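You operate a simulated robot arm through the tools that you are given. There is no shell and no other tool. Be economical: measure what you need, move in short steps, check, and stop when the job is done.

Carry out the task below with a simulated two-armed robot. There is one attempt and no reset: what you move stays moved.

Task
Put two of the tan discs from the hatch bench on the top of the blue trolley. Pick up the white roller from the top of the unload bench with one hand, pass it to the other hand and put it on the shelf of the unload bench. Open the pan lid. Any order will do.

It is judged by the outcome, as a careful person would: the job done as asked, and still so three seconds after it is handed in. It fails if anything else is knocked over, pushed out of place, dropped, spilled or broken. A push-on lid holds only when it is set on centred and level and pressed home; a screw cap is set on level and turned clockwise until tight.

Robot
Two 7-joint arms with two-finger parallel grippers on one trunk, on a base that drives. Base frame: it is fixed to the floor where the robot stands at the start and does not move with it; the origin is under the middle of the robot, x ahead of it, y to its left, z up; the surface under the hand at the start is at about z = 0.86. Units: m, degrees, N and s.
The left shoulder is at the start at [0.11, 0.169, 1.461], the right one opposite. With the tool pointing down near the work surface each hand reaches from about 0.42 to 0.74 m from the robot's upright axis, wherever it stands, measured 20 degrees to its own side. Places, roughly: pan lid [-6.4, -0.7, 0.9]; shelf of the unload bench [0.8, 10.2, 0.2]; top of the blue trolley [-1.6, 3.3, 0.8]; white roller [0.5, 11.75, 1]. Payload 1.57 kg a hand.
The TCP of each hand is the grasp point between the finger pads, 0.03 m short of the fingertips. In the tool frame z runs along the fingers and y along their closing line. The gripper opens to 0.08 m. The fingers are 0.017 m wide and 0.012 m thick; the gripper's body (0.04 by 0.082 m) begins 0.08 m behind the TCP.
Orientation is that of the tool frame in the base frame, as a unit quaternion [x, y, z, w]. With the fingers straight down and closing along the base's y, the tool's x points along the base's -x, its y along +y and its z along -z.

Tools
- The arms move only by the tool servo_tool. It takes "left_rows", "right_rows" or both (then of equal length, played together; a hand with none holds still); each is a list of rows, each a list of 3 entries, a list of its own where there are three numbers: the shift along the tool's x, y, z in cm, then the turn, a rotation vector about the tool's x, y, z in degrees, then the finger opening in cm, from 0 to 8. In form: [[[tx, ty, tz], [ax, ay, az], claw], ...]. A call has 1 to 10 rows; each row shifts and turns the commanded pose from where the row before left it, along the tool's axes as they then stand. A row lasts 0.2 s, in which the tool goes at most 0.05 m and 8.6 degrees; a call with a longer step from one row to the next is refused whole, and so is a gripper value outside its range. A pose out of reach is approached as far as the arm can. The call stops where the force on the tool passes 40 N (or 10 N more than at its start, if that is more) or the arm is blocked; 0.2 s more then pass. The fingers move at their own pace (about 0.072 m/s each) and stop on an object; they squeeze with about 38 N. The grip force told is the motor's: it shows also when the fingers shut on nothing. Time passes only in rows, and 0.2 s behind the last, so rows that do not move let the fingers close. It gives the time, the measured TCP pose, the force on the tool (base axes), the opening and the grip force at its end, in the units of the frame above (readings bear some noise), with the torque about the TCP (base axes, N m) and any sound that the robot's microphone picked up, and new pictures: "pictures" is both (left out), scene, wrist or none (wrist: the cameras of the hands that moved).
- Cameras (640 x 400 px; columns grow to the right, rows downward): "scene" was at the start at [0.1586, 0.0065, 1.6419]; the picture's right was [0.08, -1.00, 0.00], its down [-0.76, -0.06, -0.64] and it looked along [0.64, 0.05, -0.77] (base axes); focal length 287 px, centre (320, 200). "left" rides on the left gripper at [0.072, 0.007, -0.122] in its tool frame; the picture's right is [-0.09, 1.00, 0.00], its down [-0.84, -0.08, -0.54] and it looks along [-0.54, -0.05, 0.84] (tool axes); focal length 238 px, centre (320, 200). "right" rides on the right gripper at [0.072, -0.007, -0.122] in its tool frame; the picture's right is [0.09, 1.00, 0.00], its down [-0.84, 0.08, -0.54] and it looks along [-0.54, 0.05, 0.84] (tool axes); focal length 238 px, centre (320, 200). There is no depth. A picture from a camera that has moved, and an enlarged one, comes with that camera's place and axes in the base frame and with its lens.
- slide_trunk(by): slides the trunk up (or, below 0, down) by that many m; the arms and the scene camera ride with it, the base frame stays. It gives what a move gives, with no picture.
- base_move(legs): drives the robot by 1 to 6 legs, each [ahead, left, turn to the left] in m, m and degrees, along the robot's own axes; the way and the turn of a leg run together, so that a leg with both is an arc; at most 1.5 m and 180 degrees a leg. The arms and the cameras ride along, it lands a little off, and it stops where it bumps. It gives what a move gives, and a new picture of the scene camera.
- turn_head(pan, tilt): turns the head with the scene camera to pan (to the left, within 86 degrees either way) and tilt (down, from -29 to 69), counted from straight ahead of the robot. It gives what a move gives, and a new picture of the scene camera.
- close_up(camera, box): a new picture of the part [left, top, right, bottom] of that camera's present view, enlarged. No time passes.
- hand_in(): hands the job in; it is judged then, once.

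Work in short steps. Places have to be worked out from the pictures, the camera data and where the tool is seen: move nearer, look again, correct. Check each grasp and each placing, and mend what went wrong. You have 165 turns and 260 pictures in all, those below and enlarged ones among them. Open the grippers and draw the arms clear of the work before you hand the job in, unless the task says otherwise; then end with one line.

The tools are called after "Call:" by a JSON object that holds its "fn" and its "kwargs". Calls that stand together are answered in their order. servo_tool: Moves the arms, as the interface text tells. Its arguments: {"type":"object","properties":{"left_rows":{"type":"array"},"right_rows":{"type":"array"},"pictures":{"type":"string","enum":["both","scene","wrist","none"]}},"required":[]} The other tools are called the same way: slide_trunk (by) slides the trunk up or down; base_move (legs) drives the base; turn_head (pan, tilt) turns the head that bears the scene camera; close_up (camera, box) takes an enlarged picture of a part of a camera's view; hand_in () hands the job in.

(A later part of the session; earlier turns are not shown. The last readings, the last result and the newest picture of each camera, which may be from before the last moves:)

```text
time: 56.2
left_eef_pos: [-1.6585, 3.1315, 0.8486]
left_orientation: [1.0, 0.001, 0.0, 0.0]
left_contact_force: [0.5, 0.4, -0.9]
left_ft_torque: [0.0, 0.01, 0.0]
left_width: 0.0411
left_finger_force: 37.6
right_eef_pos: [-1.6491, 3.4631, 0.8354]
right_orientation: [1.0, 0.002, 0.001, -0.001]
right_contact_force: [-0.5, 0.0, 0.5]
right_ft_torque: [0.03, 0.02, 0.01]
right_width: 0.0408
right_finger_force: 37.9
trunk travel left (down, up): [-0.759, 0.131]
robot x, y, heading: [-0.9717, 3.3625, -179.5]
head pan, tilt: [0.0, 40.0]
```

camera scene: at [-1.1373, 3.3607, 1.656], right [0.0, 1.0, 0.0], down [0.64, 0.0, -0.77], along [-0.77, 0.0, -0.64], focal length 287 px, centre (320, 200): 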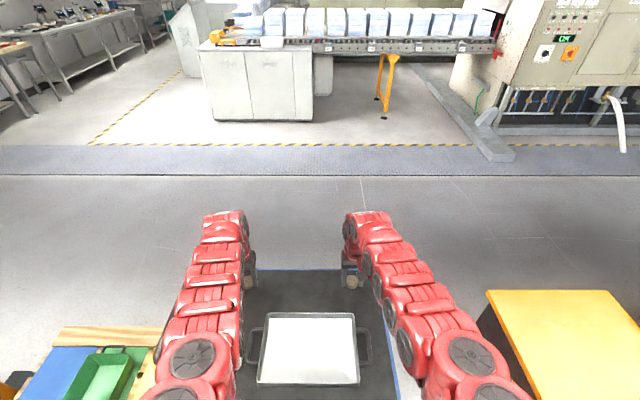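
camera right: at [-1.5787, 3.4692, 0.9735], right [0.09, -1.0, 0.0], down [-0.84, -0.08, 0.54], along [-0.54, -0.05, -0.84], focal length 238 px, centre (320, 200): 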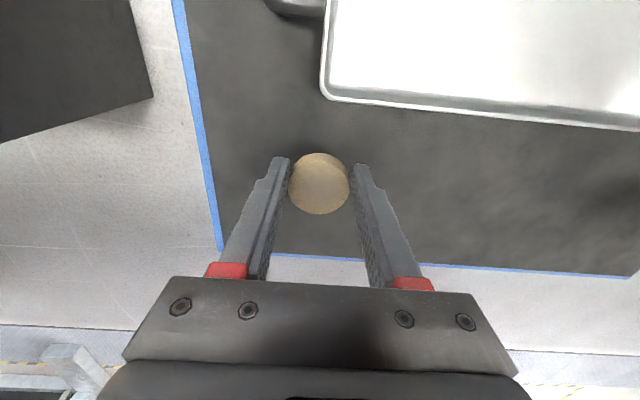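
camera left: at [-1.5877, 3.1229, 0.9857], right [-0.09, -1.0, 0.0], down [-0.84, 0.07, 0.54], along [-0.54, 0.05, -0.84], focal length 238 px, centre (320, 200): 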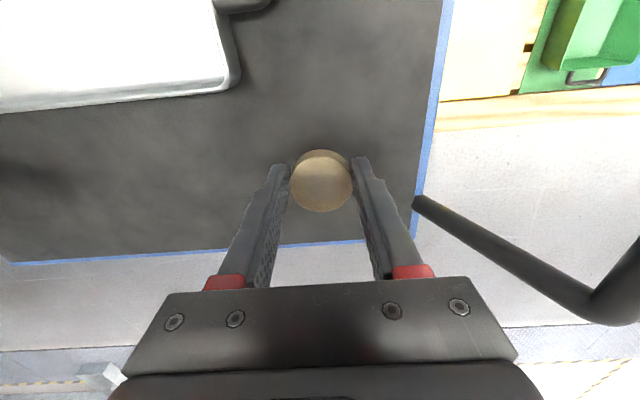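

No contact yet; I'll lower 4 mm more.

Call:
{"fn": "slide_trunk", "kwargs": {"by": -0.004}}

Call:
{"fn": "close_up", "kwargs": {"camera": "right", "box": [200, 100, 440, 250]}}

```text
time: 56.7
left_eef_pos: [-1.6589, 3.1302, 0.8432]
left_orientation: [1.0, 0.002, 0.0, 0.0]
left_contact_force: [0.2, -0.3, -1.3]
left_ft_torque: [-0.02, 0.0, 0.0]
left_width: 0.0411
left_finger_force: 37.9
right_eef_pos: [-1.6486, 3.4637, 0.8307]
right_orientation: [1.0, 0.001, 0.0, -0.001]
right_contact_force: [0.0, -0.5, 0.1]
right_ft_torque: [-0.03, 0.0, -0.02]
right_width: 0.0407
right_finger_force: 38.3
trunk travel left (down, up): [-0.755, 0.135]
robot x, y, heading: [-0.9723, 3.3596, -179.8]
head pan, tilt: [0.0, 40.0]
```

```text
2.67 times, centred on (320, 175) of right
camera zoom: at [-1.5783, 3.47, 0.9533], right [0.09, -1.0, 0.0], down [-0.84, -0.08, 0.54], along [-0.54, -0.05, -0.84], focal length 636 px, centre (320, 267)
```

zoom: 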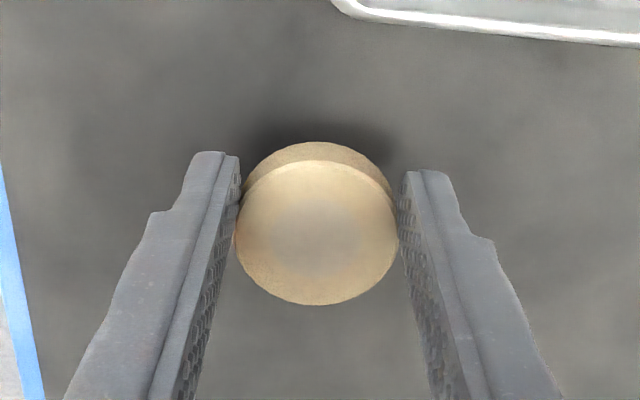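

Still free. I'll lower 5 mm more.

Call:
{"fn": "slide_trunk", "kwargs": {"by": -0.005}}

Call:
{"fn": "slide_trunk", "kwargs": {"by": -0.003}}

```text
time: 57.3
left_eef_pos: [-1.6588, 3.1296, 0.8397]
left_orientation: [1.0, 0.002, 0.0, -0.001]
left_contact_force: [0.1, 0.5, -0.4]
left_ft_torque: [0.0, -0.01, 0.01]
left_width: 0.0413
left_finger_force: 37.9
right_eef_pos: [-1.6483, 3.464, 0.8258]
right_orientation: [1.0, 0.002, 0.001, 0.0]
right_contact_force: [-0.1, 0.6, 0.2]
right_ft_torque: [0.0, -0.01, 0.0]
right_width: 0.0405
right_finger_force: 37.8
trunk travel left (down, up): [-0.75, 0.14]
robot x, y, heading: [-0.9737, 3.3641, -179.7]
head pan, tilt: [0.0, 40.0]
```

```text
time: 57.8
left_eef_pos: [-1.6586, 3.1303, 0.8365]
left_orientation: [1.0, 0.001, 0.0, 0.0]
left_contact_force: [0.3, 0.1, -0.8]
left_ft_torque: [-0.01, -0.03, 0.02]
left_width: 0.0414
left_finger_force: 37.9
right_eef_pos: [-1.6496, 3.4627, 0.8221]
right_orientation: [1.0, 0.001, 0.001, -0.001]
right_contact_force: [-0.9, -0.6, -0.3]
right_ft_torque: [0.0, -0.01, -0.03]
right_width: 0.0408
right_finger_force: 38.2
trunk travel left (down, up): [-0.747, 0.143]
robot x, y, heading: [-0.9732, 3.3618, -179.9]
head pan, tilt: [0.0, 40.0]
```

No contact at a disc bottom of about 0.788. I'll look at the gap again.

Call:
{"fn": "close_up", "kwargs": {"camera": "right", "box": [200, 100, 440, 250]}}

```text
2.67 times, centred on (320, 175) of right
camera zoom: at [-1.5783, 3.4699, 0.9453], right [0.09, -1.0, 0.0], down [-0.84, -0.08, 0.54], along [-0.54, -0.05, -0.84], focal length 636 px, centre (320, 267)
```

zoom: 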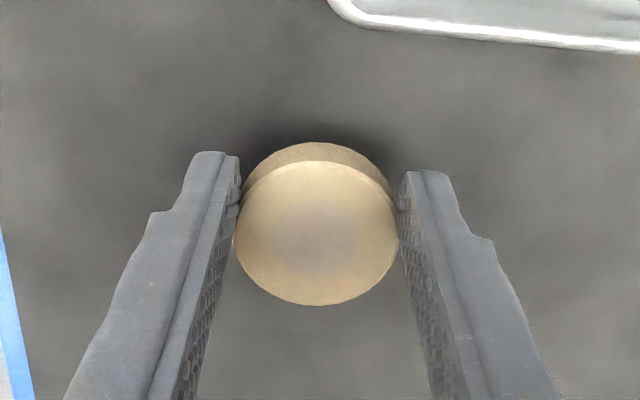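

The shadow is still offset, so the top is probably nearer 0.76. I'll keep lowering in small steps.

Call:
{"fn": "slide_trunk", "kwargs": {"by": -0.007}}

Call:
{"fn": "slide_trunk", "kwargs": {"by": -0.005}}

Call:
{"fn": "close_up", "kwargs": {"camera": "right", "box": [200, 100, 440, 250]}}

```text
time: 58.4
left_eef_pos: [-1.658, 3.1318, 0.8282]
left_orientation: [1.0, 0.002, 0.0, 0.001]
left_contact_force: [0.0, 0.1, 0.0]
left_ft_torque: [-0.01, 0.0, -0.01]
left_width: 0.0414
left_finger_force: 38.1
right_eef_pos: [-1.6495, 3.4634, 0.8165]
right_orientation: [1.0, 0.002, 0.001, -0.001]
right_contact_force: [0.2, 0.1, -0.2]
right_ft_torque: [0.0, 0.0, 0.01]
right_width: 0.0405
right_finger_force: 38.4
trunk travel left (down, up): [-0.74, 0.15]
robot x, y, heading: [-0.9746, 3.3575, -179.5]
head pan, tilt: [0.0, 40.0]
```

```text
time: 58.9
left_eef_pos: [-1.6583, 3.1303, 0.8255]
left_orientation: [1.0, 0.001, 0.0, 0.0]
left_contact_force: [-0.5, -0.1, -0.9]
left_ft_torque: [0.02, 0.02, 0.01]
left_width: 0.0412
left_finger_force: 37.6
right_eef_pos: [-1.6501, 3.4621, 0.8104]
right_orientation: [1.0, 0.001, 0.001, 0.0]
right_contact_force: [-0.7, -0.7, -0.4]
right_ft_torque: [-0.02, -0.04, -0.01]
right_width: 0.0405
right_finger_force: 38.1
trunk travel left (down, up): [-0.735, 0.155]
robot x, y, heading: [-0.9728, 3.3613, -179.8]
head pan, tilt: [0.0, 40.0]
```

```text
2.67 times, centred on (320, 175) of right
camera zoom: at [-1.5782, 3.4699, 0.9334], right [0.09, -1.0, 0.0], down [-0.84, -0.08, 0.54], along [-0.54, -0.05, -0.84], focal length 636 px, centre (320, 267)
```

zoom: 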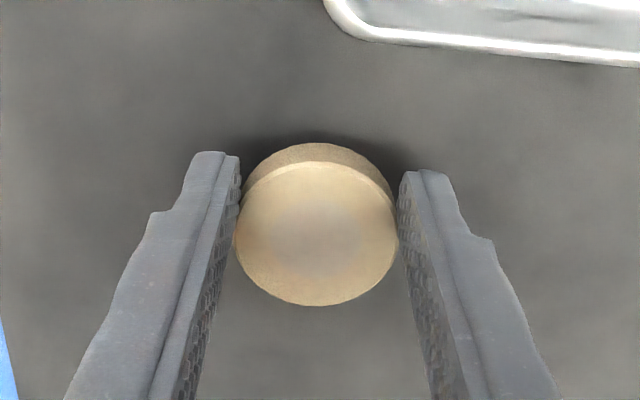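

The gap is shrinking; I'll go on 5 mm at a time.

Call:
{"fn": "slide_trunk", "kwargs": {"by": -0.005}}

Call:
{"fn": "slide_trunk", "kwargs": {"by": -0.005}}

Call:
{"fn": "close_up", "kwargs": {"camera": "right", "box": [200, 100, 440, 250]}}

```text
time: 59.4
left_eef_pos: [-1.6587, 3.1307, 0.8189]
left_orientation: [1.0, 0.001, 0.001, 0.0]
left_contact_force: [0.0, 1.0, -0.5]
left_ft_torque: [0.0, 0.01, 0.01]
left_width: 0.0413
left_finger_force: 38.2
right_eef_pos: [-1.6498, 3.4635, 0.8052]
right_orientation: [1.0, 0.002, 0.001, -0.001]
right_contact_force: [0.3, 0.0, 0.5]
right_ft_torque: [0.0, 0.01, 0.0]
right_width: 0.0408
right_finger_force: 38.5
trunk travel left (down, up): [-0.73, 0.16]
robot x, y, heading: [-0.9666, 3.3614, -179.8]
head pan, tilt: [0.0, 40.0]
```

```text
time: 60.0
left_eef_pos: [-1.6575, 3.1312, 0.8149]
left_orientation: [1.0, 0.002, -0.001, -0.001]
left_contact_force: [0.2, 0.6, -0.9]
left_ft_torque: [-0.03, -0.02, -0.01]
left_width: 0.0415
left_finger_force: 38.3
right_eef_pos: [-1.6502, 3.4626, 0.8005]
right_orientation: [1.0, 0.002, 0.001, 0.0]
right_contact_force: [-0.2, -0.3, -0.2]
right_ft_torque: [0.03, 0.01, -0.03]
right_width: 0.0406
right_finger_force: 37.9
trunk travel left (down, up): [-0.725, 0.165]
robot x, y, heading: [-0.9737, 3.3623, -180.0]
head pan, tilt: [0.0, 40.0]
```

```text
2.67 times, centred on (320, 175) of right
camera zoom: at [-1.5782, 3.4699, 0.9234], right [0.09, -1.0, 0.0], down [-0.84, -0.08, 0.54], along [-0.54, -0.05, -0.84], focal length 636 px, centre (320, 267)
```

zoom: 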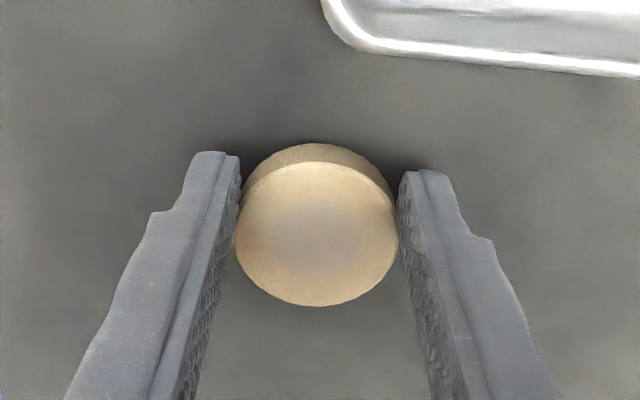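

Triangulating from the trunk steps puts the trolley top at about z 0.73 and the tray rim at about x -1.615. I'll shift the right disc 2.5 cm further from the tray before the last 3 cm.

Call:
{"fn": "servo_tool", "kwargs": {"right_rows": [[[-1.2, 0, 0], [0, 0, 0], 3.5], [[-1.3, 0, 0], [0, 0, 0], 3.5]], "left_rows": [[[0, 0, 0.7], [0, 0, 0], 3.5], [[0, 0, 0.7], [0, 0, 0], 3.5]], "pictures": "wrist"}}

```text
time: 60.6
left_eef_pos: [-1.6545, 3.132, 0.8017]
left_orientation: [1.0, 0.001, 0.0, 0.0]
left_contact_force: [-0.1, 0.4, -0.2]
left_ft_torque: [-0.03, -0.02, -0.02]
left_width: 0.0408
left_finger_force: 38.2
left hand out of reach, approached as far as the arm can: row 1
right_eef_pos: [-1.6517, 3.4634, 0.8002]
right_orientation: [1.0, 0.0, 0.001, 0.0]
right_contact_force: [-0.4, -0.4, -1.2]
right_ft_torque: [0.02, -0.01, 0.0]
right_width: 0.0404
right_finger_force: 38.3
right hand out of reach, approached as far as the arm can: row 1, 2
trunk travel left (down, up): [-0.725, 0.165]
robot x, y, heading: [-0.9683, 3.3615, -180.1]
head pan, tilt: [0.0, 40.0]
camera right: at [-1.5811, 3.4708, 0.924], right [0.09, -1.0, 0.0], down [-0.84, -0.08, 0.54], along [-0.54, -0.05, -0.84], focal length 238 px, centre (320, 200)
camera left: at [-1.5828, 3.1246, 0.924], right [-0.09, -1.0, 0.0], down [-0.84, 0.08, 0.54], along [-0.54, 0.05, -0.84], focal length 238 px, centre (320, 200)
```

right: 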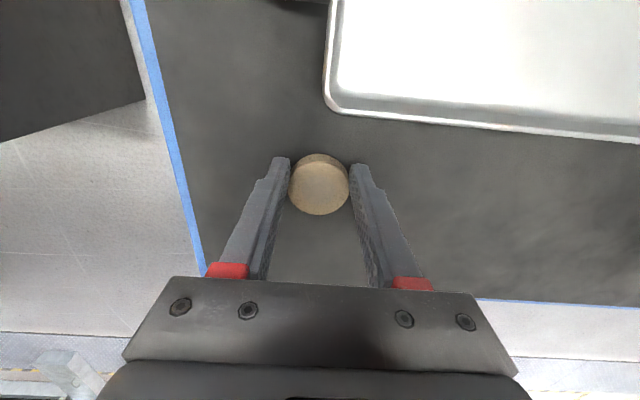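
left: 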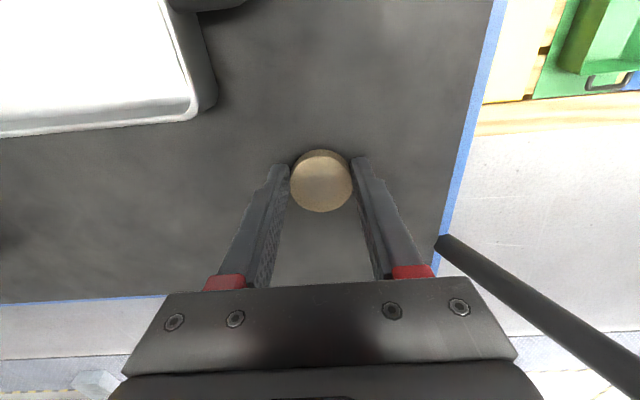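

The arms are at their reach limit here, so I'll drive 3 cm forward instead; the trolley edge is still about 0.4 m from the axis.

Call:
{"fn": "base_move", "kwargs": {"legs": [[0.03, 0, 0]]}}

Call:
{"fn": "slide_trunk", "kwargs": {"by": -0.015}}

Call:
{"fn": "slide_trunk", "kwargs": {"by": -0.008}}

Call:
{"fn": "servo_tool", "kwargs": {"left_rows": [[[0, 0, 0], [0, 0, 0], 3.5]], "right_rows": [[[0, 0, 0], [0, 0, 0], 3.5]], "pictures": "wrist"}}

```text
time: 61.4
left_eef_pos: [-1.6814, 3.1316, 0.8052]
left_orientation: [1.0, 0.002, -0.001, 0.0]
left_contact_force: [0.2, 1.0, 0.1]
left_ft_torque: [-0.02, 0.01, -0.04]
left_width: 0.0413
left_finger_force: 38.0
right_eef_pos: [-1.6792, 3.4645, 0.8034]
right_orientation: [1.0, 0.001, 0.0, 0.0]
right_contact_force: [0.3, -0.2, -0.1]
right_ft_torque: [-0.01, 0.02, -0.05]
right_width: 0.0404
right_finger_force: 37.9
trunk travel left (down, up): [-0.725, 0.165]
robot x, y, heading: [-0.9989, 3.3599, -179.8]
head pan, tilt: [0.0, 40.0]
camera scene: at [-1.163, 3.3606, 1.6065], right [0.0, 1.0, 0.0], down [0.64, 0.0, -0.77], along [-0.77, 0.0, -0.64], focal length 287 px, centre (320, 200)
```

scene: 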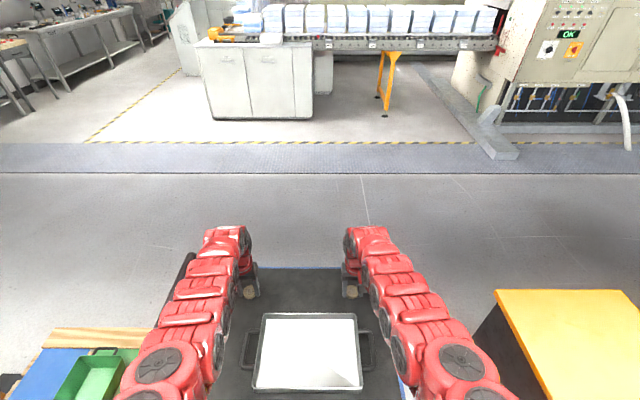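

```text
time: 62.0
left_eef_pos: [-1.6828, 3.1292, 0.7938]
left_orientation: [1.0, 0.003, -0.007, 0.0]
left_contact_force: [-2.8, -1.7, 28.8]
left_ft_torque: [-0.12, -0.11, -0.02]
left_width: 0.0411
left_finger_force: 38.4
right_eef_pos: [-1.6794, 3.4627, 0.791]
right_orientation: [1.0, 0.002, -0.004, -0.001]
right_contact_force: [-3.6, -2.7, 21.8]
right_ft_torque: [-0.06, 0.35, -0.04]
right_width: 0.0383
right_finger_force: 38.2
trunk travel left (down, up): [-0.71, 0.18]
robot x, y, heading: [-1.0026, 3.3617, -179.6]
head pan, tilt: [0.0, 40.0]
```

```text
time: 62.4
left_eef_pos: [-1.6827, 3.1294, 0.7913]
left_orientation: [1.0, 0.002, -0.008, 0.001]
left_contact_force: [4.0, 0.9, 14.2]
left_ft_torque: [0.03, -0.25, 0.0]
left_width: 0.0416
left_finger_force: 38.3
right_eef_pos: [-1.6789, 3.4638, 0.7889]
right_orientation: [1.0, 0.002, -0.002, 0.001]
right_contact_force: [9.8, -0.7, 23.9]
right_ft_torque: [0.28, -0.28, -0.11]
right_width: 0.0374
right_finger_force: 38.2
trunk travel left (down, up): [-0.708, 0.182]
robot x, y, heading: [-0.9997, 3.3602, -179.7]
head pan, tilt: [0.0, 40.0]
stopped: the force on the tool passed its limit at 52 N (the readings are from after the stop); the commanded pose is now the measured one
```

```text
time: 62.8
left_eef_pos: [-1.6825, 3.1303, 0.7913]
left_orientation: [1.0, 0.001, -0.008, 0.002]
left_contact_force: [0.6, -0.8, 14.4]
left_ft_torque: [0.05, -0.12, 0.02]
left_width: 0.0413
left_finger_force: 38.0
right_eef_pos: [-1.6792, 3.4632, 0.7902]
right_orientation: [1.0, 0.001, -0.003, 0.0]
right_contact_force: [7.5, 1.7, 27.0]
right_ft_torque: [0.0, -0.33, -0.08]
right_width: 0.0374
right_finger_force: 38.3
trunk travel left (down, up): [-0.708, 0.182]
robot x, y, heading: [-1.0049, 3.3602, -179.6]
head pan, tilt: [0.0, 40.0]
camera right: at [-1.6075, 3.4701, 0.9124], right [0.1, -1.0, 0.0], down [-0.83, -0.08, 0.55], along [-0.54, -0.05, -0.84], focal length 238 px, centre (320, 200)
camera left: at [-1.6101, 3.1238, 0.9123], right [-0.09, -1.0, 0.0], down [-0.83, 0.08, 0.56], along [-0.55, 0.05, -0.83], focal length 238 px, centre (320, 200)
```

right: 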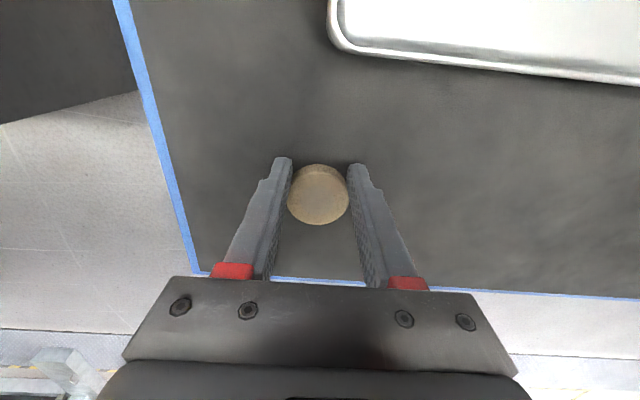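
left: 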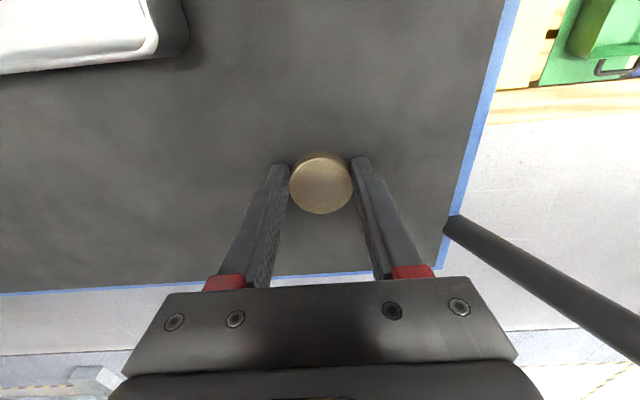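

Both discs are pressed on the top (z≈0.76). I'll ease up 2 mm, open to 6 cm, and raise.

Call:
{"fn": "servo_tool", "kwargs": {"left_rows": [[[0, 0, -0.1], [0, 0, 0], 3.5], [[0, 0, 0], [0, 0, 0], 6], [[0, 0, 0], [0, 0, 0], 6], [[0, 0, 0], [0, 0, 0], 6]], "right_rows": [[[0, 0, -0.1], [0, 0, 0], 3.5], [[0, 0, 0], [0, 0, 0], 6], [[0, 0, 0], [0, 0, 0], 6], [[0, 0, 0], [0, 0, 0], 6]], "pictures": "none"}}

Call:
{"fn": "slide_trunk", "kwargs": {"by": 0.1}}

Call:
{"fn": "servo_tool", "kwargs": {"left_rows": [[[0, 0, 0], [0, 0, 0], 6]], "right_rows": [[[0, 0, 0], [0, 0, 0], 6]], "pictures": "wrist"}}

```text
time: 63.8
left_eef_pos: [-1.6828, 3.1318, 0.7919]
left_orientation: [1.0, 0.003, -0.006, 0.001]
left_contact_force: [-0.9, 1.3, -0.4]
left_ft_torque: [0.0, 0.0, 0.01]
left_width: 0.0598
left_finger_force: 0.0
right_eef_pos: [-1.6806, 3.462, 0.7913]
right_orientation: [1.0, 0.002, -0.004, 0.002]
right_contact_force: [7.9, -3.3, 30.9]
right_ft_torque: [0.93, -0.48, -0.64]
right_width: 0.0526
right_finger_force: 0.0
trunk travel left (down, up): [-0.708, 0.182]
robot x, y, heading: [-1.002, 3.3663, -180.0]
head pan, tilt: [0.0, 40.0]
```

```text
time: 65.1
left_eef_pos: [-1.6866, 3.1301, 0.8882]
left_orientation: [1.0, 0.002, -0.004, 0.001]
left_contact_force: [0.1, 0.5, 1.0]
left_ft_torque: [0.0, -0.02, 0.0]
left_width: 0.0599
left_finger_force: 0.0
right_eef_pos: [-1.6823, 3.4624, 0.887]
right_orientation: [1.0, 0.002, 0.0, 0.0]
right_contact_force: [-0.4, -0.5, 0.1]
right_ft_torque: [-0.04, -0.02, 0.04]
right_width: 0.0601
right_finger_force: 0.1
trunk travel left (down, up): [-0.808, 0.082]
robot x, y, heading: [-1.0064, 3.3622, -179.7]
head pan, tilt: [0.0, 40.0]
```

```text
time: 65.5
left_eef_pos: [-1.6856, 3.1301, 0.8887]
left_orientation: [1.0, 0.002, -0.004, 0.0]
left_contact_force: [1.3, -0.3, 0.4]
left_ft_torque: [-0.01, 0.0, -0.01]
left_width: 0.0601
left_finger_force: 0.2
right_eef_pos: [-1.6828, 3.4629, 0.8863]
right_orientation: [1.0, 0.002, 0.0, 0.0]
right_contact_force: [-0.2, 0.1, -0.5]
right_ft_torque: [-0.02, -0.02, 0.02]
right_width: 0.0601
right_finger_force: 0.0
trunk travel left (down, up): [-0.808, 0.082]
robot x, y, heading: [-1.0036, 3.3642, -179.9]
head pan, tilt: [0.0, 40.0]
camera right: at [-1.6109, 3.4699, 1.0099], right [0.1, -1.0, 0.0], down [-0.84, -0.08, 0.54], along [-0.54, -0.05, -0.84], focal length 238 px, centre (320, 200)
camera left: at [-1.6132, 3.1238, 1.0096], right [-0.09, -1.0, 0.0], down [-0.83, 0.08, 0.55], along [-0.55, 0.05, -0.84], focal length 238 px, centre (320, 200)
```

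right: 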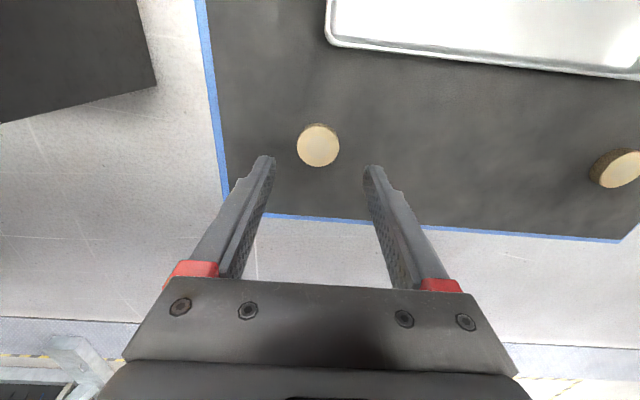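
left: 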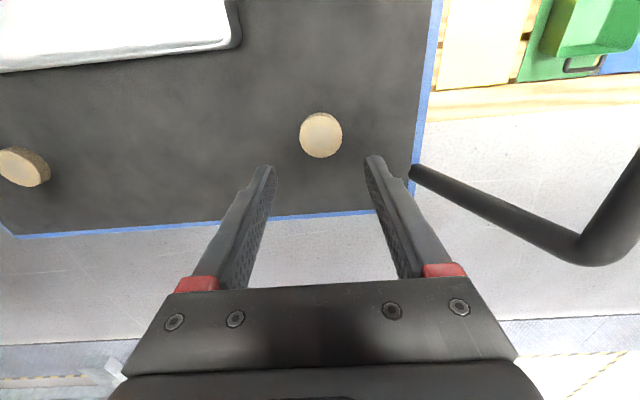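

Both discs rest flat on the trolley top. I'll back off, turn toward +y and drive up the aisle toward the unload bench.

Call:
{"fn": "base_move", "kwargs": {"legs": [[-0.5, 0, 0], [0, 0, -90]]}}

Call:
{"fn": "turn_head", "kwargs": {"pan": 0, "tilt": 25}}

```text
time: 72.3
left_eef_pos: [-0.7401, 4.0459, 0.8877]
left_orientation: [0.711, -0.704, -0.003, -0.003]
left_contact_force: [-1.3, 0.0, 0.7]
left_ft_torque: [-0.01, 0.02, 0.01]
left_width: 0.0601
left_finger_force: 0.1
right_eef_pos: [-0.4066, 4.0438, 0.8874]
right_orientation: [0.711, -0.703, 0.0, 0.0]
right_contact_force: [0.1, -1.5, 0.3]
right_ft_torque: [0.0, 0.01, 0.0]
right_width: 0.06
right_finger_force: 0.1
trunk travel left (down, up): [-0.808, 0.082]
robot x, y, heading: [-0.5084, 3.3674, 90.7]
head pan, tilt: [0.0, 40.0]
camera scene: at [-0.5045, 3.5287, 1.6889], right [1.0, 0.01, 0.0], down [0.01, -0.64, -0.77], along [-0.01, 0.77, -0.64], focal length 287 px, centre (320, 200)
```

scene: 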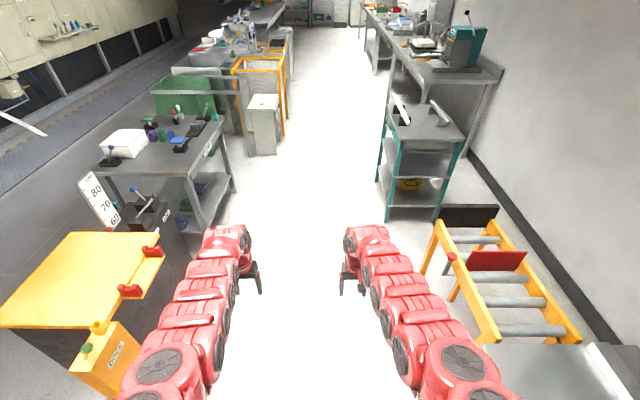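

```text
time: 73.0
left_eef_pos: [-0.7404, 4.0443, 0.8891]
left_orientation: [0.711, -0.703, -0.003, -0.002]
left_contact_force: [0.0, -0.9, 0.4]
left_ft_torque: [0.0, -0.02, 0.02]
left_width: 0.06
left_finger_force: 0.1
right_eef_pos: [-0.407, 4.0428, 0.8868]
right_orientation: [0.711, -0.703, 0.0, -0.001]
right_contact_force: [0.2, -1.2, -0.5]
right_ft_torque: [0.02, 0.02, 0.01]
right_width: 0.0599
right_finger_force: 0.1
trunk travel left (down, up): [-0.808, 0.082]
robot x, y, heading: [-0.5017, 3.362, 90.6]
head pan, tilt: [0.0, 25.0]
camera scene: at [-0.5045, 3.5358, 1.7121], right [1.0, 0.01, 0.0], down [0.0, -0.42, -0.91], along [-0.01, 0.91, -0.42], focal length 287 px, centre (320, 200)
```

scene: 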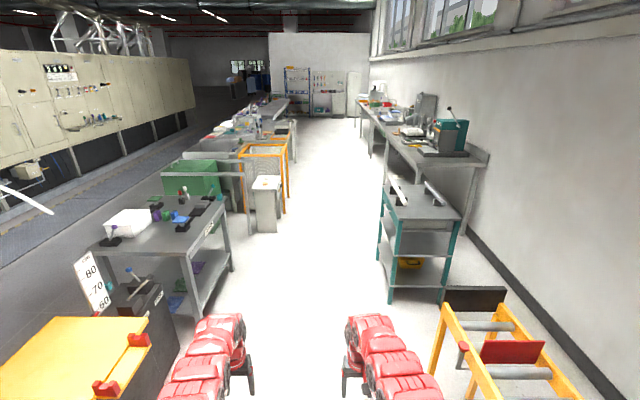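

The aisle ahead is clear; I'll drive 5.5 m up it.

Call:
{"fn": "base_move", "kwargs": {"legs": [[1.5, 0, -0.6], [1.5, 0, 0], [1.5, 0, 0], [1.0, 0, 0]]}}

```text
time: 99.3
left_eef_pos: [-0.7755, 9.5419, 0.888]
left_orientation: [0.711, -0.703, -0.004, -0.002]
left_contact_force: [-0.8, 0.7, -0.6]
left_ft_torque: [0.03, 0.0, -0.02]
left_width: 0.06
left_finger_force: 0.0
right_eef_pos: [-0.4425, 9.5428, 0.886]
right_orientation: [0.712, -0.702, 0.0, 0.0]
right_contact_force: [-0.2, 0.0, 1.4]
right_ft_torque: [0.04, -0.01, 0.01]
right_width: 0.06
right_finger_force: 0.1
trunk travel left (down, up): [-0.808, 0.082]
robot x, y, heading: [-0.5371, 8.8637, 90.6]
head pan, tilt: [0.0, 25.0]
camera scene: at [-0.5384, 9.0337, 1.7122], right [1.0, 0.01, 0.0], down [0.01, -0.42, -0.91], along [-0.01, 0.91, -0.42], focal length 287 px, centre (320, 200)
```

scene: 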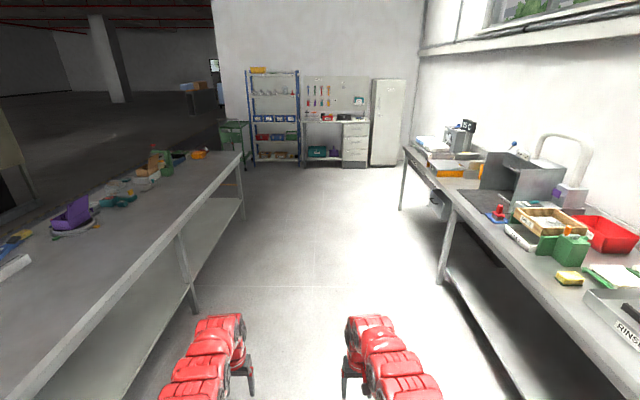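

I'm beside the RINSE bench; the unload bench should be the stretch on the right farther up. I'll look right to read labels.

Call:
{"fn": "turn_head", "kwargs": {"pan": -45, "tilt": 25}}

```text
time: 100.4
left_eef_pos: [-0.7759, 9.5414, 0.8884]
left_orientation: [0.711, -0.703, -0.004, -0.003]
left_contact_force: [-1.1, 0.0, 0.1]
left_ft_torque: [0.0, 0.0, 0.0]
left_width: 0.0602
left_finger_force: 0.0
right_eef_pos: [-0.4414, 9.5425, 0.8863]
right_orientation: [0.713, -0.702, 0.0, -0.001]
right_contact_force: [0.1, -0.4, 0.6]
right_ft_torque: [0.01, 0.0, 0.03]
right_width: 0.0599
right_finger_force: 0.0
trunk travel left (down, up): [-0.808, 0.082]
robot x, y, heading: [-0.5371, 8.8613, 90.6]
head pan, tilt: [-45.0, 25.0]
camera scene: at [-0.473, 9.0079, 1.7122], right [0.72, -0.7, 0.0], down [-0.29, -0.3, -0.91], along [0.63, 0.65, -0.42], focal length 287 px, centre (320, 200)
```

scene: 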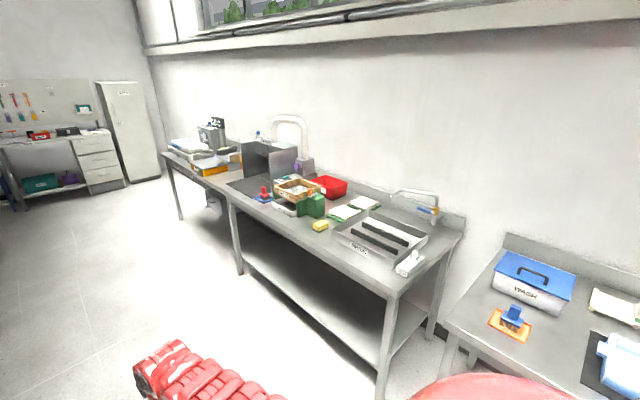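

The bench with the shelf spans y≈9.5–11.1 and continues to about 12. I'll drive on to y≈10.6 for a closer look.

Call:
{"fn": "base_move", "kwargs": {"legs": [[1.5, 0, 0], [0.4, 0, 0]]}}

```text
time: 109.9
left_eef_pos: [-0.8053, 11.4333, 0.8881]
left_orientation: [0.712, -0.702, -0.004, -0.003]
left_contact_force: [-0.5, -0.8, 0.8]
left_ft_torque: [-0.01, -0.01, 0.02]
left_width: 0.0599
left_finger_force: 0.0
right_eef_pos: [-0.4714, 11.4345, 0.8879]
right_orientation: [0.713, -0.701, 0.0, 0.0]
right_contact_force: [-0.4, 0.1, 0.0]
right_ft_torque: [0.01, 0.03, 0.04]
right_width: 0.0599
right_finger_force: 0.0
trunk travel left (down, up): [-0.808, 0.082]
robot x, y, heading: [-0.5642, 10.7524, 90.6]
head pan, tilt: [-45.0, 25.0]
camera scene: at [-0.5011, 10.8993, 1.7123], right [0.72, -0.7, 0.0], down [-0.29, -0.3, -0.91], along [0.63, 0.65, -0.42], focal length 287 px, centre (320, 200)
```

scene: 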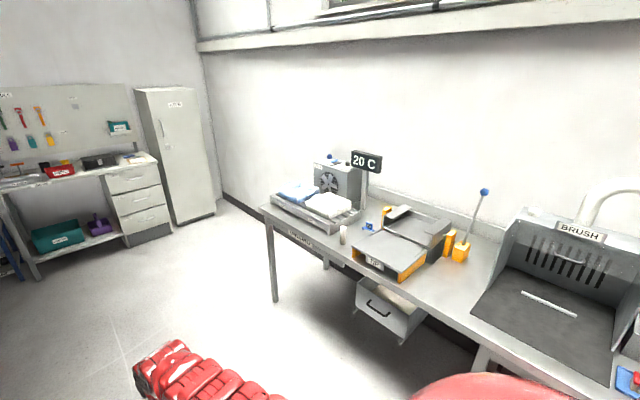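

A small white item stands near (344, 235), and there is another on the brush unit. I'll enlarge both, plus the front label.

Call:
{"fn": "close_up", "kwargs": {"camera": "scene", "box": [260, 170, 460, 295]}}

Call:
{"fn": "turn_head", "kwargs": {"pan": -80, "tilt": 40}}

```text
3.20 times, centred on (360, 232) of scene
camera zoom: at [-0.5011, 10.8993, 1.7123], right [0.72, -0.7, 0.0], down [-0.29, -0.3, -0.91], along [0.63, 0.65, -0.42], focal length 919 px, centre (192, 96)
```

zoom: 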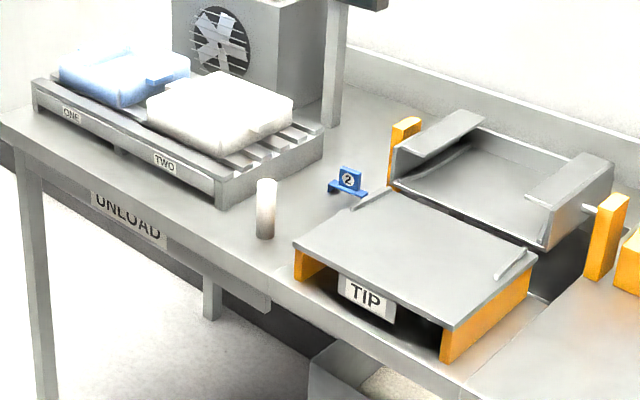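

```text
time: 110.9
left_eef_pos: [-0.8056, 11.4342, 0.8878]
left_orientation: [0.713, -0.702, -0.003, -0.003]
left_contact_force: [-0.6, 0.3, -0.3]
left_ft_torque: [-0.02, -0.01, -0.01]
left_width: 0.0598
left_finger_force: 0.0
right_eef_pos: [-0.4713, 11.4339, 0.8868]
right_orientation: [0.714, -0.7, 0.0, 0.0]
right_contact_force: [0.3, 0.5, 0.1]
right_ft_torque: [0.0, 0.03, -0.01]
right_width: 0.0596
right_finger_force: 0.2
trunk travel left (down, up): [-0.808, 0.082]
robot x, y, heading: [-0.5665, 10.7526, 90.9]
head pan, tilt: [-80.0, 40.0]
camera scene: at [-0.4817, 10.8497, 1.689], right [0.19, -0.98, 0.0], down [-0.63, -0.12, -0.77], along [0.75, 0.15, -0.64], focal length 287 px, centre (320, 200)
```

scene: 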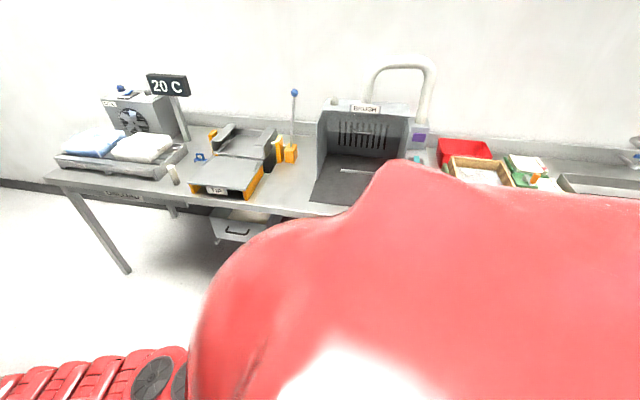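

The roller stands upright at (~0.5, 11.75) on the UNLOAD bench, between a small pallet and the TIP unit. I'll turn to face the bench, raise the trunk, and move up level with it but stay back.

Call:
{"fn": "slide_trunk", "kwargs": {"by": 0.08}}

Call:
{"fn": "turn_head", "kwargs": {"pan": 0, "tilt": 40}}

Call:
{"fn": "base_move", "kwargs": {"legs": [[0.85, 0, 0], [0, 0, -90.7]]}}

```text
time: 112.1
left_eef_pos: [-0.8039, 11.4335, 0.9687]
left_orientation: [0.713, -0.702, -0.004, -0.002]
left_contact_force: [0.7, 0.0, -0.6]
left_ft_torque: [0.03, 0.0, 0.03]
left_width: 0.0599
left_finger_force: 0.0
right_eef_pos: [-0.473, 11.4338, 0.9669]
right_orientation: [0.713, -0.701, 0.0, -0.001]
right_contact_force: [-0.2, 0.2, 0.3]
right_ft_torque: [0.02, 0.0, 0.0]
right_width: 0.0601
right_finger_force: 0.0
trunk travel left (down, up): [-0.888, 0.002]
robot x, y, heading: [-0.5712, 10.7544, 90.9]
head pan, tilt: [-80.0, 40.0]
```

```text
time: 113.6
left_eef_pos: [-0.8048, 11.4337, 0.9689]
left_orientation: [0.713, -0.702, -0.003, -0.003]
left_contact_force: [0.2, -0.1, 0.6]
left_ft_torque: [0.01, 0.03, 0.0]
left_width: 0.06
left_finger_force: 0.2
right_eef_pos: [-0.4718, 11.4355, 0.9669]
right_orientation: [0.713, -0.701, 0.0, 0.0]
right_contact_force: [-1.0, -0.1, 0.9]
right_ft_torque: [0.01, 0.02, -0.02]
right_width: 0.0599
right_finger_force: 0.0
trunk travel left (down, up): [-0.888, 0.002]
robot x, y, heading: [-0.5623, 10.7556, 90.8]
head pan, tilt: [0.0, 40.0]
camera scene: at [-0.5665, 10.9188, 1.7689], right [1.0, 0.02, 0.0], down [0.01, -0.64, -0.77], along [-0.01, 0.77, -0.64], focal length 287 px, centre (320, 200)
```

scene: 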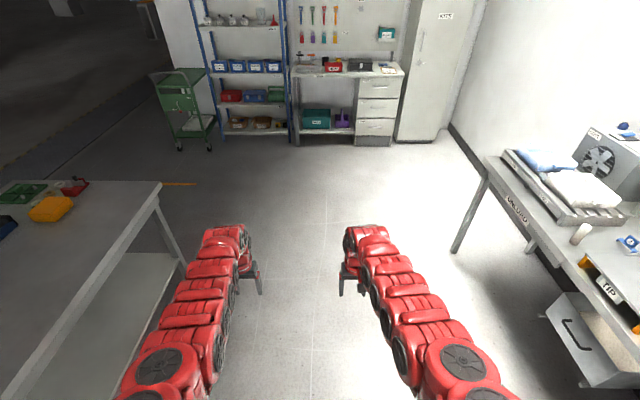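

```text
time: 122.0
left_eef_pos: [0.1009, 11.8366, 0.9684]
left_orientation: [-0.007, 1.0, 0.001, 0.004]
left_contact_force: [-0.2, -1.1, -0.2]
left_ft_torque: [0.02, -0.04, -0.01]
left_width: 0.0599
left_finger_force: 0.1
right_eef_pos: [0.0995, 11.5033, 0.967]
right_orientation: [-0.006, 1.0, 0.001, 0.0]
right_contact_force: [0.0, -0.4, 1.1]
right_ft_torque: [0.02, 0.0, 0.01]
right_width: 0.0599
right_finger_force: 0.1
trunk travel left (down, up): [-0.888, 0.002]
robot x, y, heading: [-0.5843, 11.5986, 0.5]
head pan, tilt: [0.0, 40.0]
camera scene: at [-0.4146, 11.6025, 1.7689], right [0.01, -1.0, 0.0], down [-0.64, -0.01, -0.77], along [0.77, 0.01, -0.64], focal length 287 px, centre (320, 200)
```

scene: 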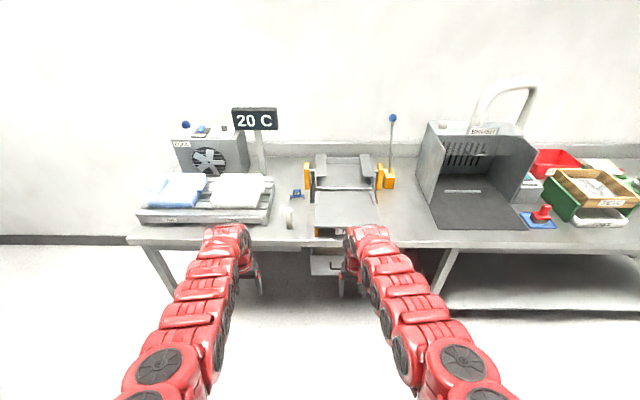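

I'll zoom in on the roller and its neighbours to measure.

Call:
{"fn": "close_up", "kwargs": {"camera": "scene", "box": [210, 150, 370, 250]}}

Call:
{"fn": "close_up", "kwargs": {"camera": "scene", "box": [400, 210, 640, 360]}}

```text
4.00 times, centred on (290, 200) of scene
camera zoom: at [-0.4146, 11.6025, 1.7689], right [0.01, -1.0, 0.0], down [-0.64, -0.01, -0.77], along [0.77, 0.01, -0.64], focal length 1149 px, centre (440, 200)
```

zoom: 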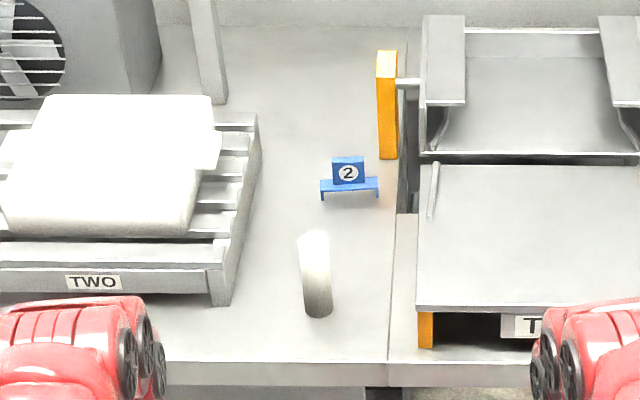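

```text
2.67 times, centred on (520, 285) of scene
camera zoom: at [-0.4146, 11.6025, 1.7689], right [0.01, -1.0, 0.0], down [-0.64, -0.01, -0.77], along [0.77, 0.01, -0.64], focal length 766 px, centre (-213, -27)
```

zoom: 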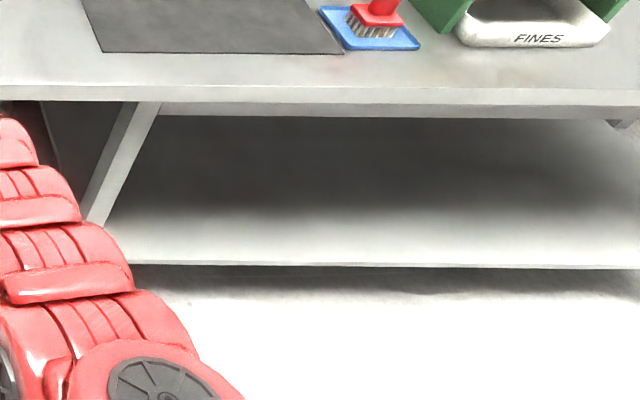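

The roller is about 3 cm across and 10 cm tall (bench top ≈0.86, roller at ≈(0.485, 11.75)), with ~7 cm free on each side. I'll raise the left hand and shift it right to y 11.745, raising and retracting the right hand.

Call:
{"fn": "servo_tool", "kwargs": {"left_rows": [[[0, 0, -3], [0, 0, 0], 6], [[0, -2, -3], [0, 0, 0], 6], [[0, -2, -3], [0, 0, 0], 6], [[0, -2.5, -1], [0, 0, 0], 6], [[0, -2.5, 0], [0, 0, 0], 6]], "right_rows": [[[0, 0, -3], [0, 0, 0], 6], [[2, 0, -3], [0, 0, 0], 6], [[3, 0, -3], [0, 0, 0], 6], [[3, 0, 0], [0, 0, 0], 6], [[3, 0, 0], [0, 0, 0], 6]], "pictures": "none"}}

```text
time: 123.2
left_eef_pos: [0.0978, 11.7467, 1.0698]
left_orientation: [-0.007, 1.0, 0.001, 0.004]
left_contact_force: [0.5, 0.2, 0.0]
left_ft_torque: [0.01, -0.02, 0.0]
left_width: 0.0598
left_finger_force: 0.0
right_eef_pos: [-0.011, 11.5025, 1.0585]
right_orientation: [-0.007, 1.0, 0.0, 0.0]
right_contact_force: [-0.1, -0.1, 0.4]
right_ft_torque: [0.06, 0.02, 0.02]
right_width: 0.0599
right_finger_force: 0.1
trunk travel left (down, up): [-0.888, 0.002]
robot x, y, heading: [-0.584, 11.5994, 0.6]
head pan, tilt: [0.0, 40.0]
```

Both hands reached height. I'll drive forward 0.32 m and look with the wrist camera.

Call:
{"fn": "base_move", "kwargs": {"legs": [[0.32, 0, 0]]}}

Call:
{"fn": "close_up", "kwargs": {"camera": "left", "box": [0, 0, 640, 400]}}

```text
time: 125.3
left_eef_pos: [0.4183, 11.7486, 1.0688]
left_orientation: [-0.005, 1.0, 0.001, 0.005]
left_contact_force: [0.4, 0.4, -0.3]
left_ft_torque: [-0.03, -0.02, -0.01]
left_width: 0.06
left_finger_force: 0.0
right_eef_pos: [0.3068, 11.504, 1.0571]
right_orientation: [-0.005, 1.0, 0.0, 0.001]
right_contact_force: [-0.7, 0.0, 0.9]
right_ft_torque: [0.01, 0.01, 0.03]
right_width: 0.0599
right_finger_force: 0.0
trunk travel left (down, up): [-0.888, 0.002]
robot x, y, heading: [-0.2592, 11.6042, 0.3]
head pan, tilt: [0.0, 40.0]
camera scene: at [-0.098, 11.6052, 1.7691], right [0.01, -1.0, 0.0], down [-0.64, -0.01, -0.77], along [0.77, 0.01, -0.64], focal length 287 px, centre (320, 200)
```

scene: 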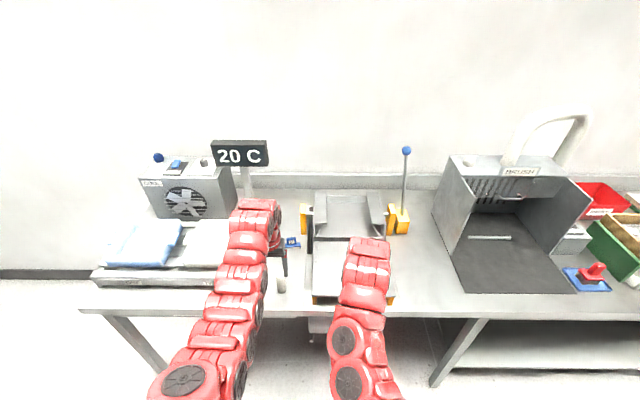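

```text
1.00 times, centred on (320, 200) of left (not enlarged: the box is as wide or as high as the picture)
camera zoom: at [0.3437, 11.7533, 1.19], right [0.08, 1.0, 0.0], down [0.83, -0.07, 0.55], along [0.55, -0.04, -0.84], focal length 238 px, centre (320, 200)
```

zoom: 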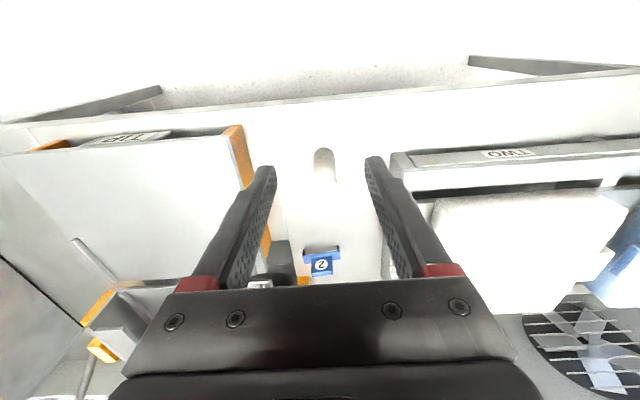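

Call:
{"fn": "close_up", "kwargs": {"camera": "left", "box": [240, 100, 400, 200]}}

Call:
{"fn": "close_up", "kwargs": {"camera": "scene", "box": [240, 230, 340, 310]}}

```text
4.00 times, centred on (320, 150) of left
camera zoom: at [0.3437, 11.7533, 1.19], right [0.08, 1.0, 0.0], down [0.83, -0.07, 0.55], along [0.55, -0.04, -0.84], focal length 953 px, centre (320, 400)
```

zoom: 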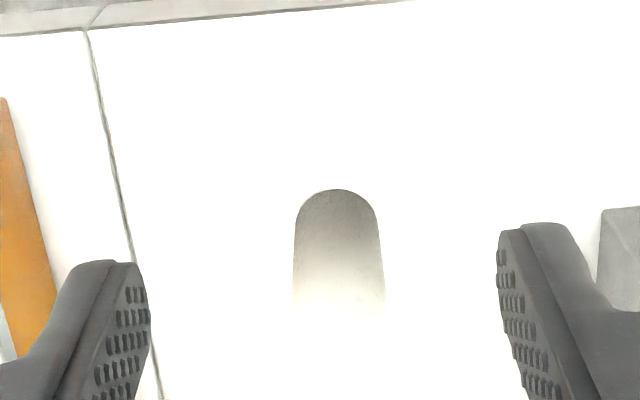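

```text
5.00 times, centred on (290, 270) of scene
camera zoom: at [-0.098, 11.6052, 1.7691], right [0.01, -1.0, 0.0], down [-0.64, -0.01, -0.77], along [0.77, 0.01, -0.64], focal length 1436 px, centre (470, -150)
```

zoom: 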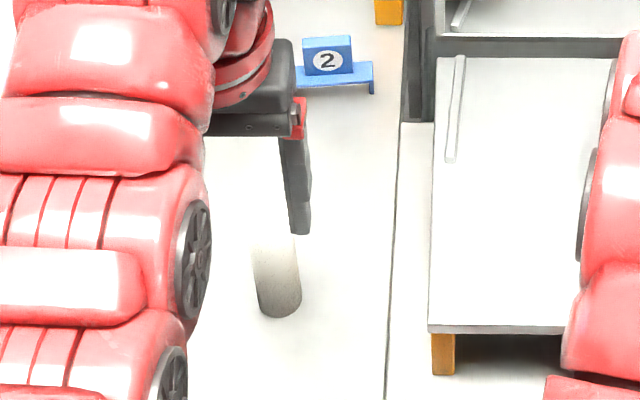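

The roller centre is ≈(0.487, 11.749). I'll drive 7 cm forward so the left hand is directly over it.

Call:
{"fn": "base_move", "kwargs": {"legs": [[0.069, 0, 0]]}}

Call:
{"fn": "close_up", "kwargs": {"camera": "left", "box": [160, 80, 480, 280]}}

```text
time: 126.3
left_eef_pos: [0.4834, 11.7484, 1.0698]
left_orientation: [-0.005, 1.0, 0.001, 0.006]
left_contact_force: [-0.6, -0.1, -0.6]
left_ft_torque: [-0.01, -0.02, 0.05]
left_width: 0.0603
left_finger_force: 0.1
right_eef_pos: [0.3731, 11.505, 1.0593]
right_orientation: [-0.006, 1.0, 0.0, 0.002]
right_contact_force: [-0.6, -0.1, 0.4]
right_ft_torque: [-0.02, -0.05, 0.02]
right_width: 0.0601
right_finger_force: 0.0
trunk travel left (down, up): [-0.888, 0.002]
robot x, y, heading: [-0.1942, 11.6043, 0.6]
head pan, tilt: [0.0, 40.0]
camera scene: at [-0.0331, 11.6058, 1.7695], right [0.01, -1.0, 0.0], down [-0.64, -0.01, -0.77], along [0.77, 0.01, -0.64], focal length 287 px, centre (320, 200)
```

scene: 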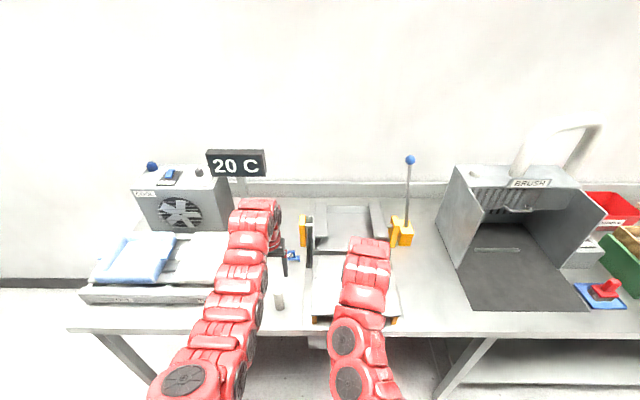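

```text
2.00 times, centred on (320, 180) of left
camera zoom: at [0.4099, 11.754, 1.1914], right [0.08, 1.0, 0.0], down [0.83, -0.07, 0.55], along [0.55, -0.04, -0.83], focal length 477 px, centre (320, 240)
```

zoom: 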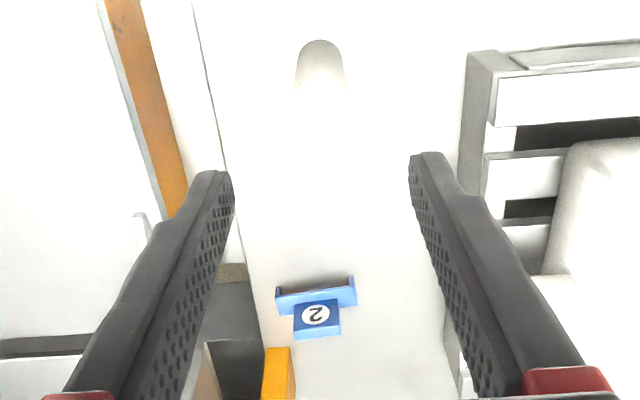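

Aligned within 5 mm. I'll descend toward the roller top in steps.

Call:
{"fn": "servo_tool", "kwargs": {"left_rows": [[[-0.5, 0.2, 3], [0, 0, 0], 6], [[0, 0, 3], [0, 0, 0], 6], [[0, 0, 2.5], [0, 0, 0], 6]], "pictures": "none"}}

Call:
{"fn": "close_up", "kwargs": {"camera": "left", "box": [160, 80, 480, 280]}}

Call:
{"fn": "close_up", "kwargs": {"camera": "scene", "box": [240, 230, 340, 310]}}

```text
time: 127.1
left_eef_pos: [0.4944, 11.7509, 0.9829]
left_orientation: [-0.005, 1.0, 0.0, 0.004]
left_contact_force: [0.1, -0.3, -0.1]
left_ft_torque: [0.01, 0.02, -0.01]
left_width: 0.06
left_finger_force: 0.0
right_eef_pos: [0.3792, 11.506, 1.0568]
right_orientation: [-0.005, 1.0, 0.0, -0.001]
right_contact_force: [0.5, -0.2, 0.1]
right_ft_torque: [0.0, 0.0, -0.02]
right_width: 0.06
right_finger_force: 0.1
trunk travel left (down, up): [-0.888, 0.002]
robot x, y, heading: [-0.1954, 11.6025, 0.5]
head pan, tilt: [0.0, 40.0]
```

```text
2.00 times, centred on (320, 180) of left
camera zoom: at [0.4204, 11.7565, 1.1033], right [0.08, 1.0, 0.0], down [0.83, -0.07, 0.55], along [0.55, -0.04, -0.84], focal length 477 px, centre (320, 240)
```

zoom: 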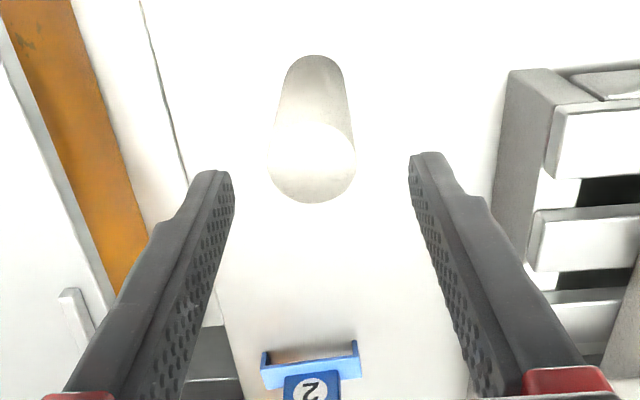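

```text
5.00 times, centred on (290, 270) of scene
camera zoom: at [-0.0248, 11.6059, 1.7686], right [0.01, -1.0, 0.0], down [-0.64, -0.01, -0.76], along [0.76, 0.01, -0.64], focal length 1436 px, centre (470, -150)
```

zoom: 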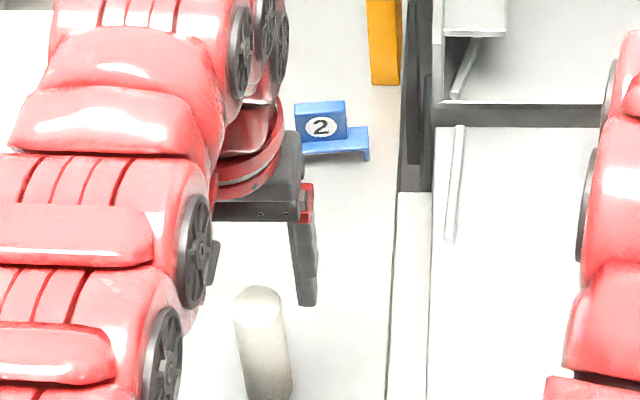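

The roller top is at z≈0.951, centre ≈(0.488, 11.75). I'll lower to TCP 0.94 and close.

Call:
{"fn": "servo_tool", "kwargs": {"left_rows": [[[0.6, 0, 2], [0, 0, 0], 6], [[0, 0, 2.2], [0, 0, 0], 6], [[0, 0, 0], [0, 0, 0], 6], [[0, 0, 0], [0, 0, 0], 2], [[0, 0, 0], [0, 0, 0], 2], [[0, 0, 0], [0, 0, 0], 2], [[0, 0, 0], [0, 0, 0], 2]], "pictures": "wrist"}}

```text
time: 128.7
left_eef_pos: [0.4791, 11.7509, 0.9449]
left_orientation: [-0.005, 1.0, 0.001, 0.004]
left_contact_force: [-0.9, -0.4, -0.7]
left_ft_torque: [-0.02, 0.03, 0.03]
left_width: 0.0296
left_finger_force: 37.9
left hand out of reach, approached as far as the arm can: row 2
right_eef_pos: [0.3756, 11.5054, 1.0569]
right_orientation: [-0.006, 1.0, 0.0, 0.0]
right_contact_force: [0.7, -0.3, 0.5]
right_ft_torque: [0.0, 0.01, 0.02]
right_width: 0.0602
right_finger_force: 0.1
trunk travel left (down, up): [-0.888, 0.002]
robot x, y, heading: [-0.1946, 11.6032, 0.7]
head pan, tilt: [0.0, 40.0]
camera left: at [0.4058, 11.7566, 1.0655], right [0.08, 1.0, 0.0], down [0.83, -0.07, 0.55], along [0.55, -0.04, -0.84], focal length 238 px, centre (320, 200)
```

left: 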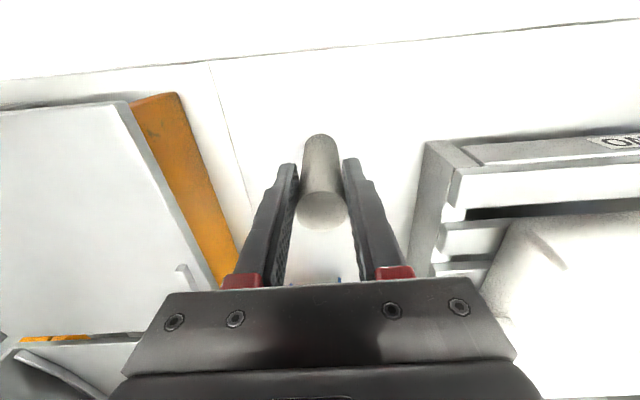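

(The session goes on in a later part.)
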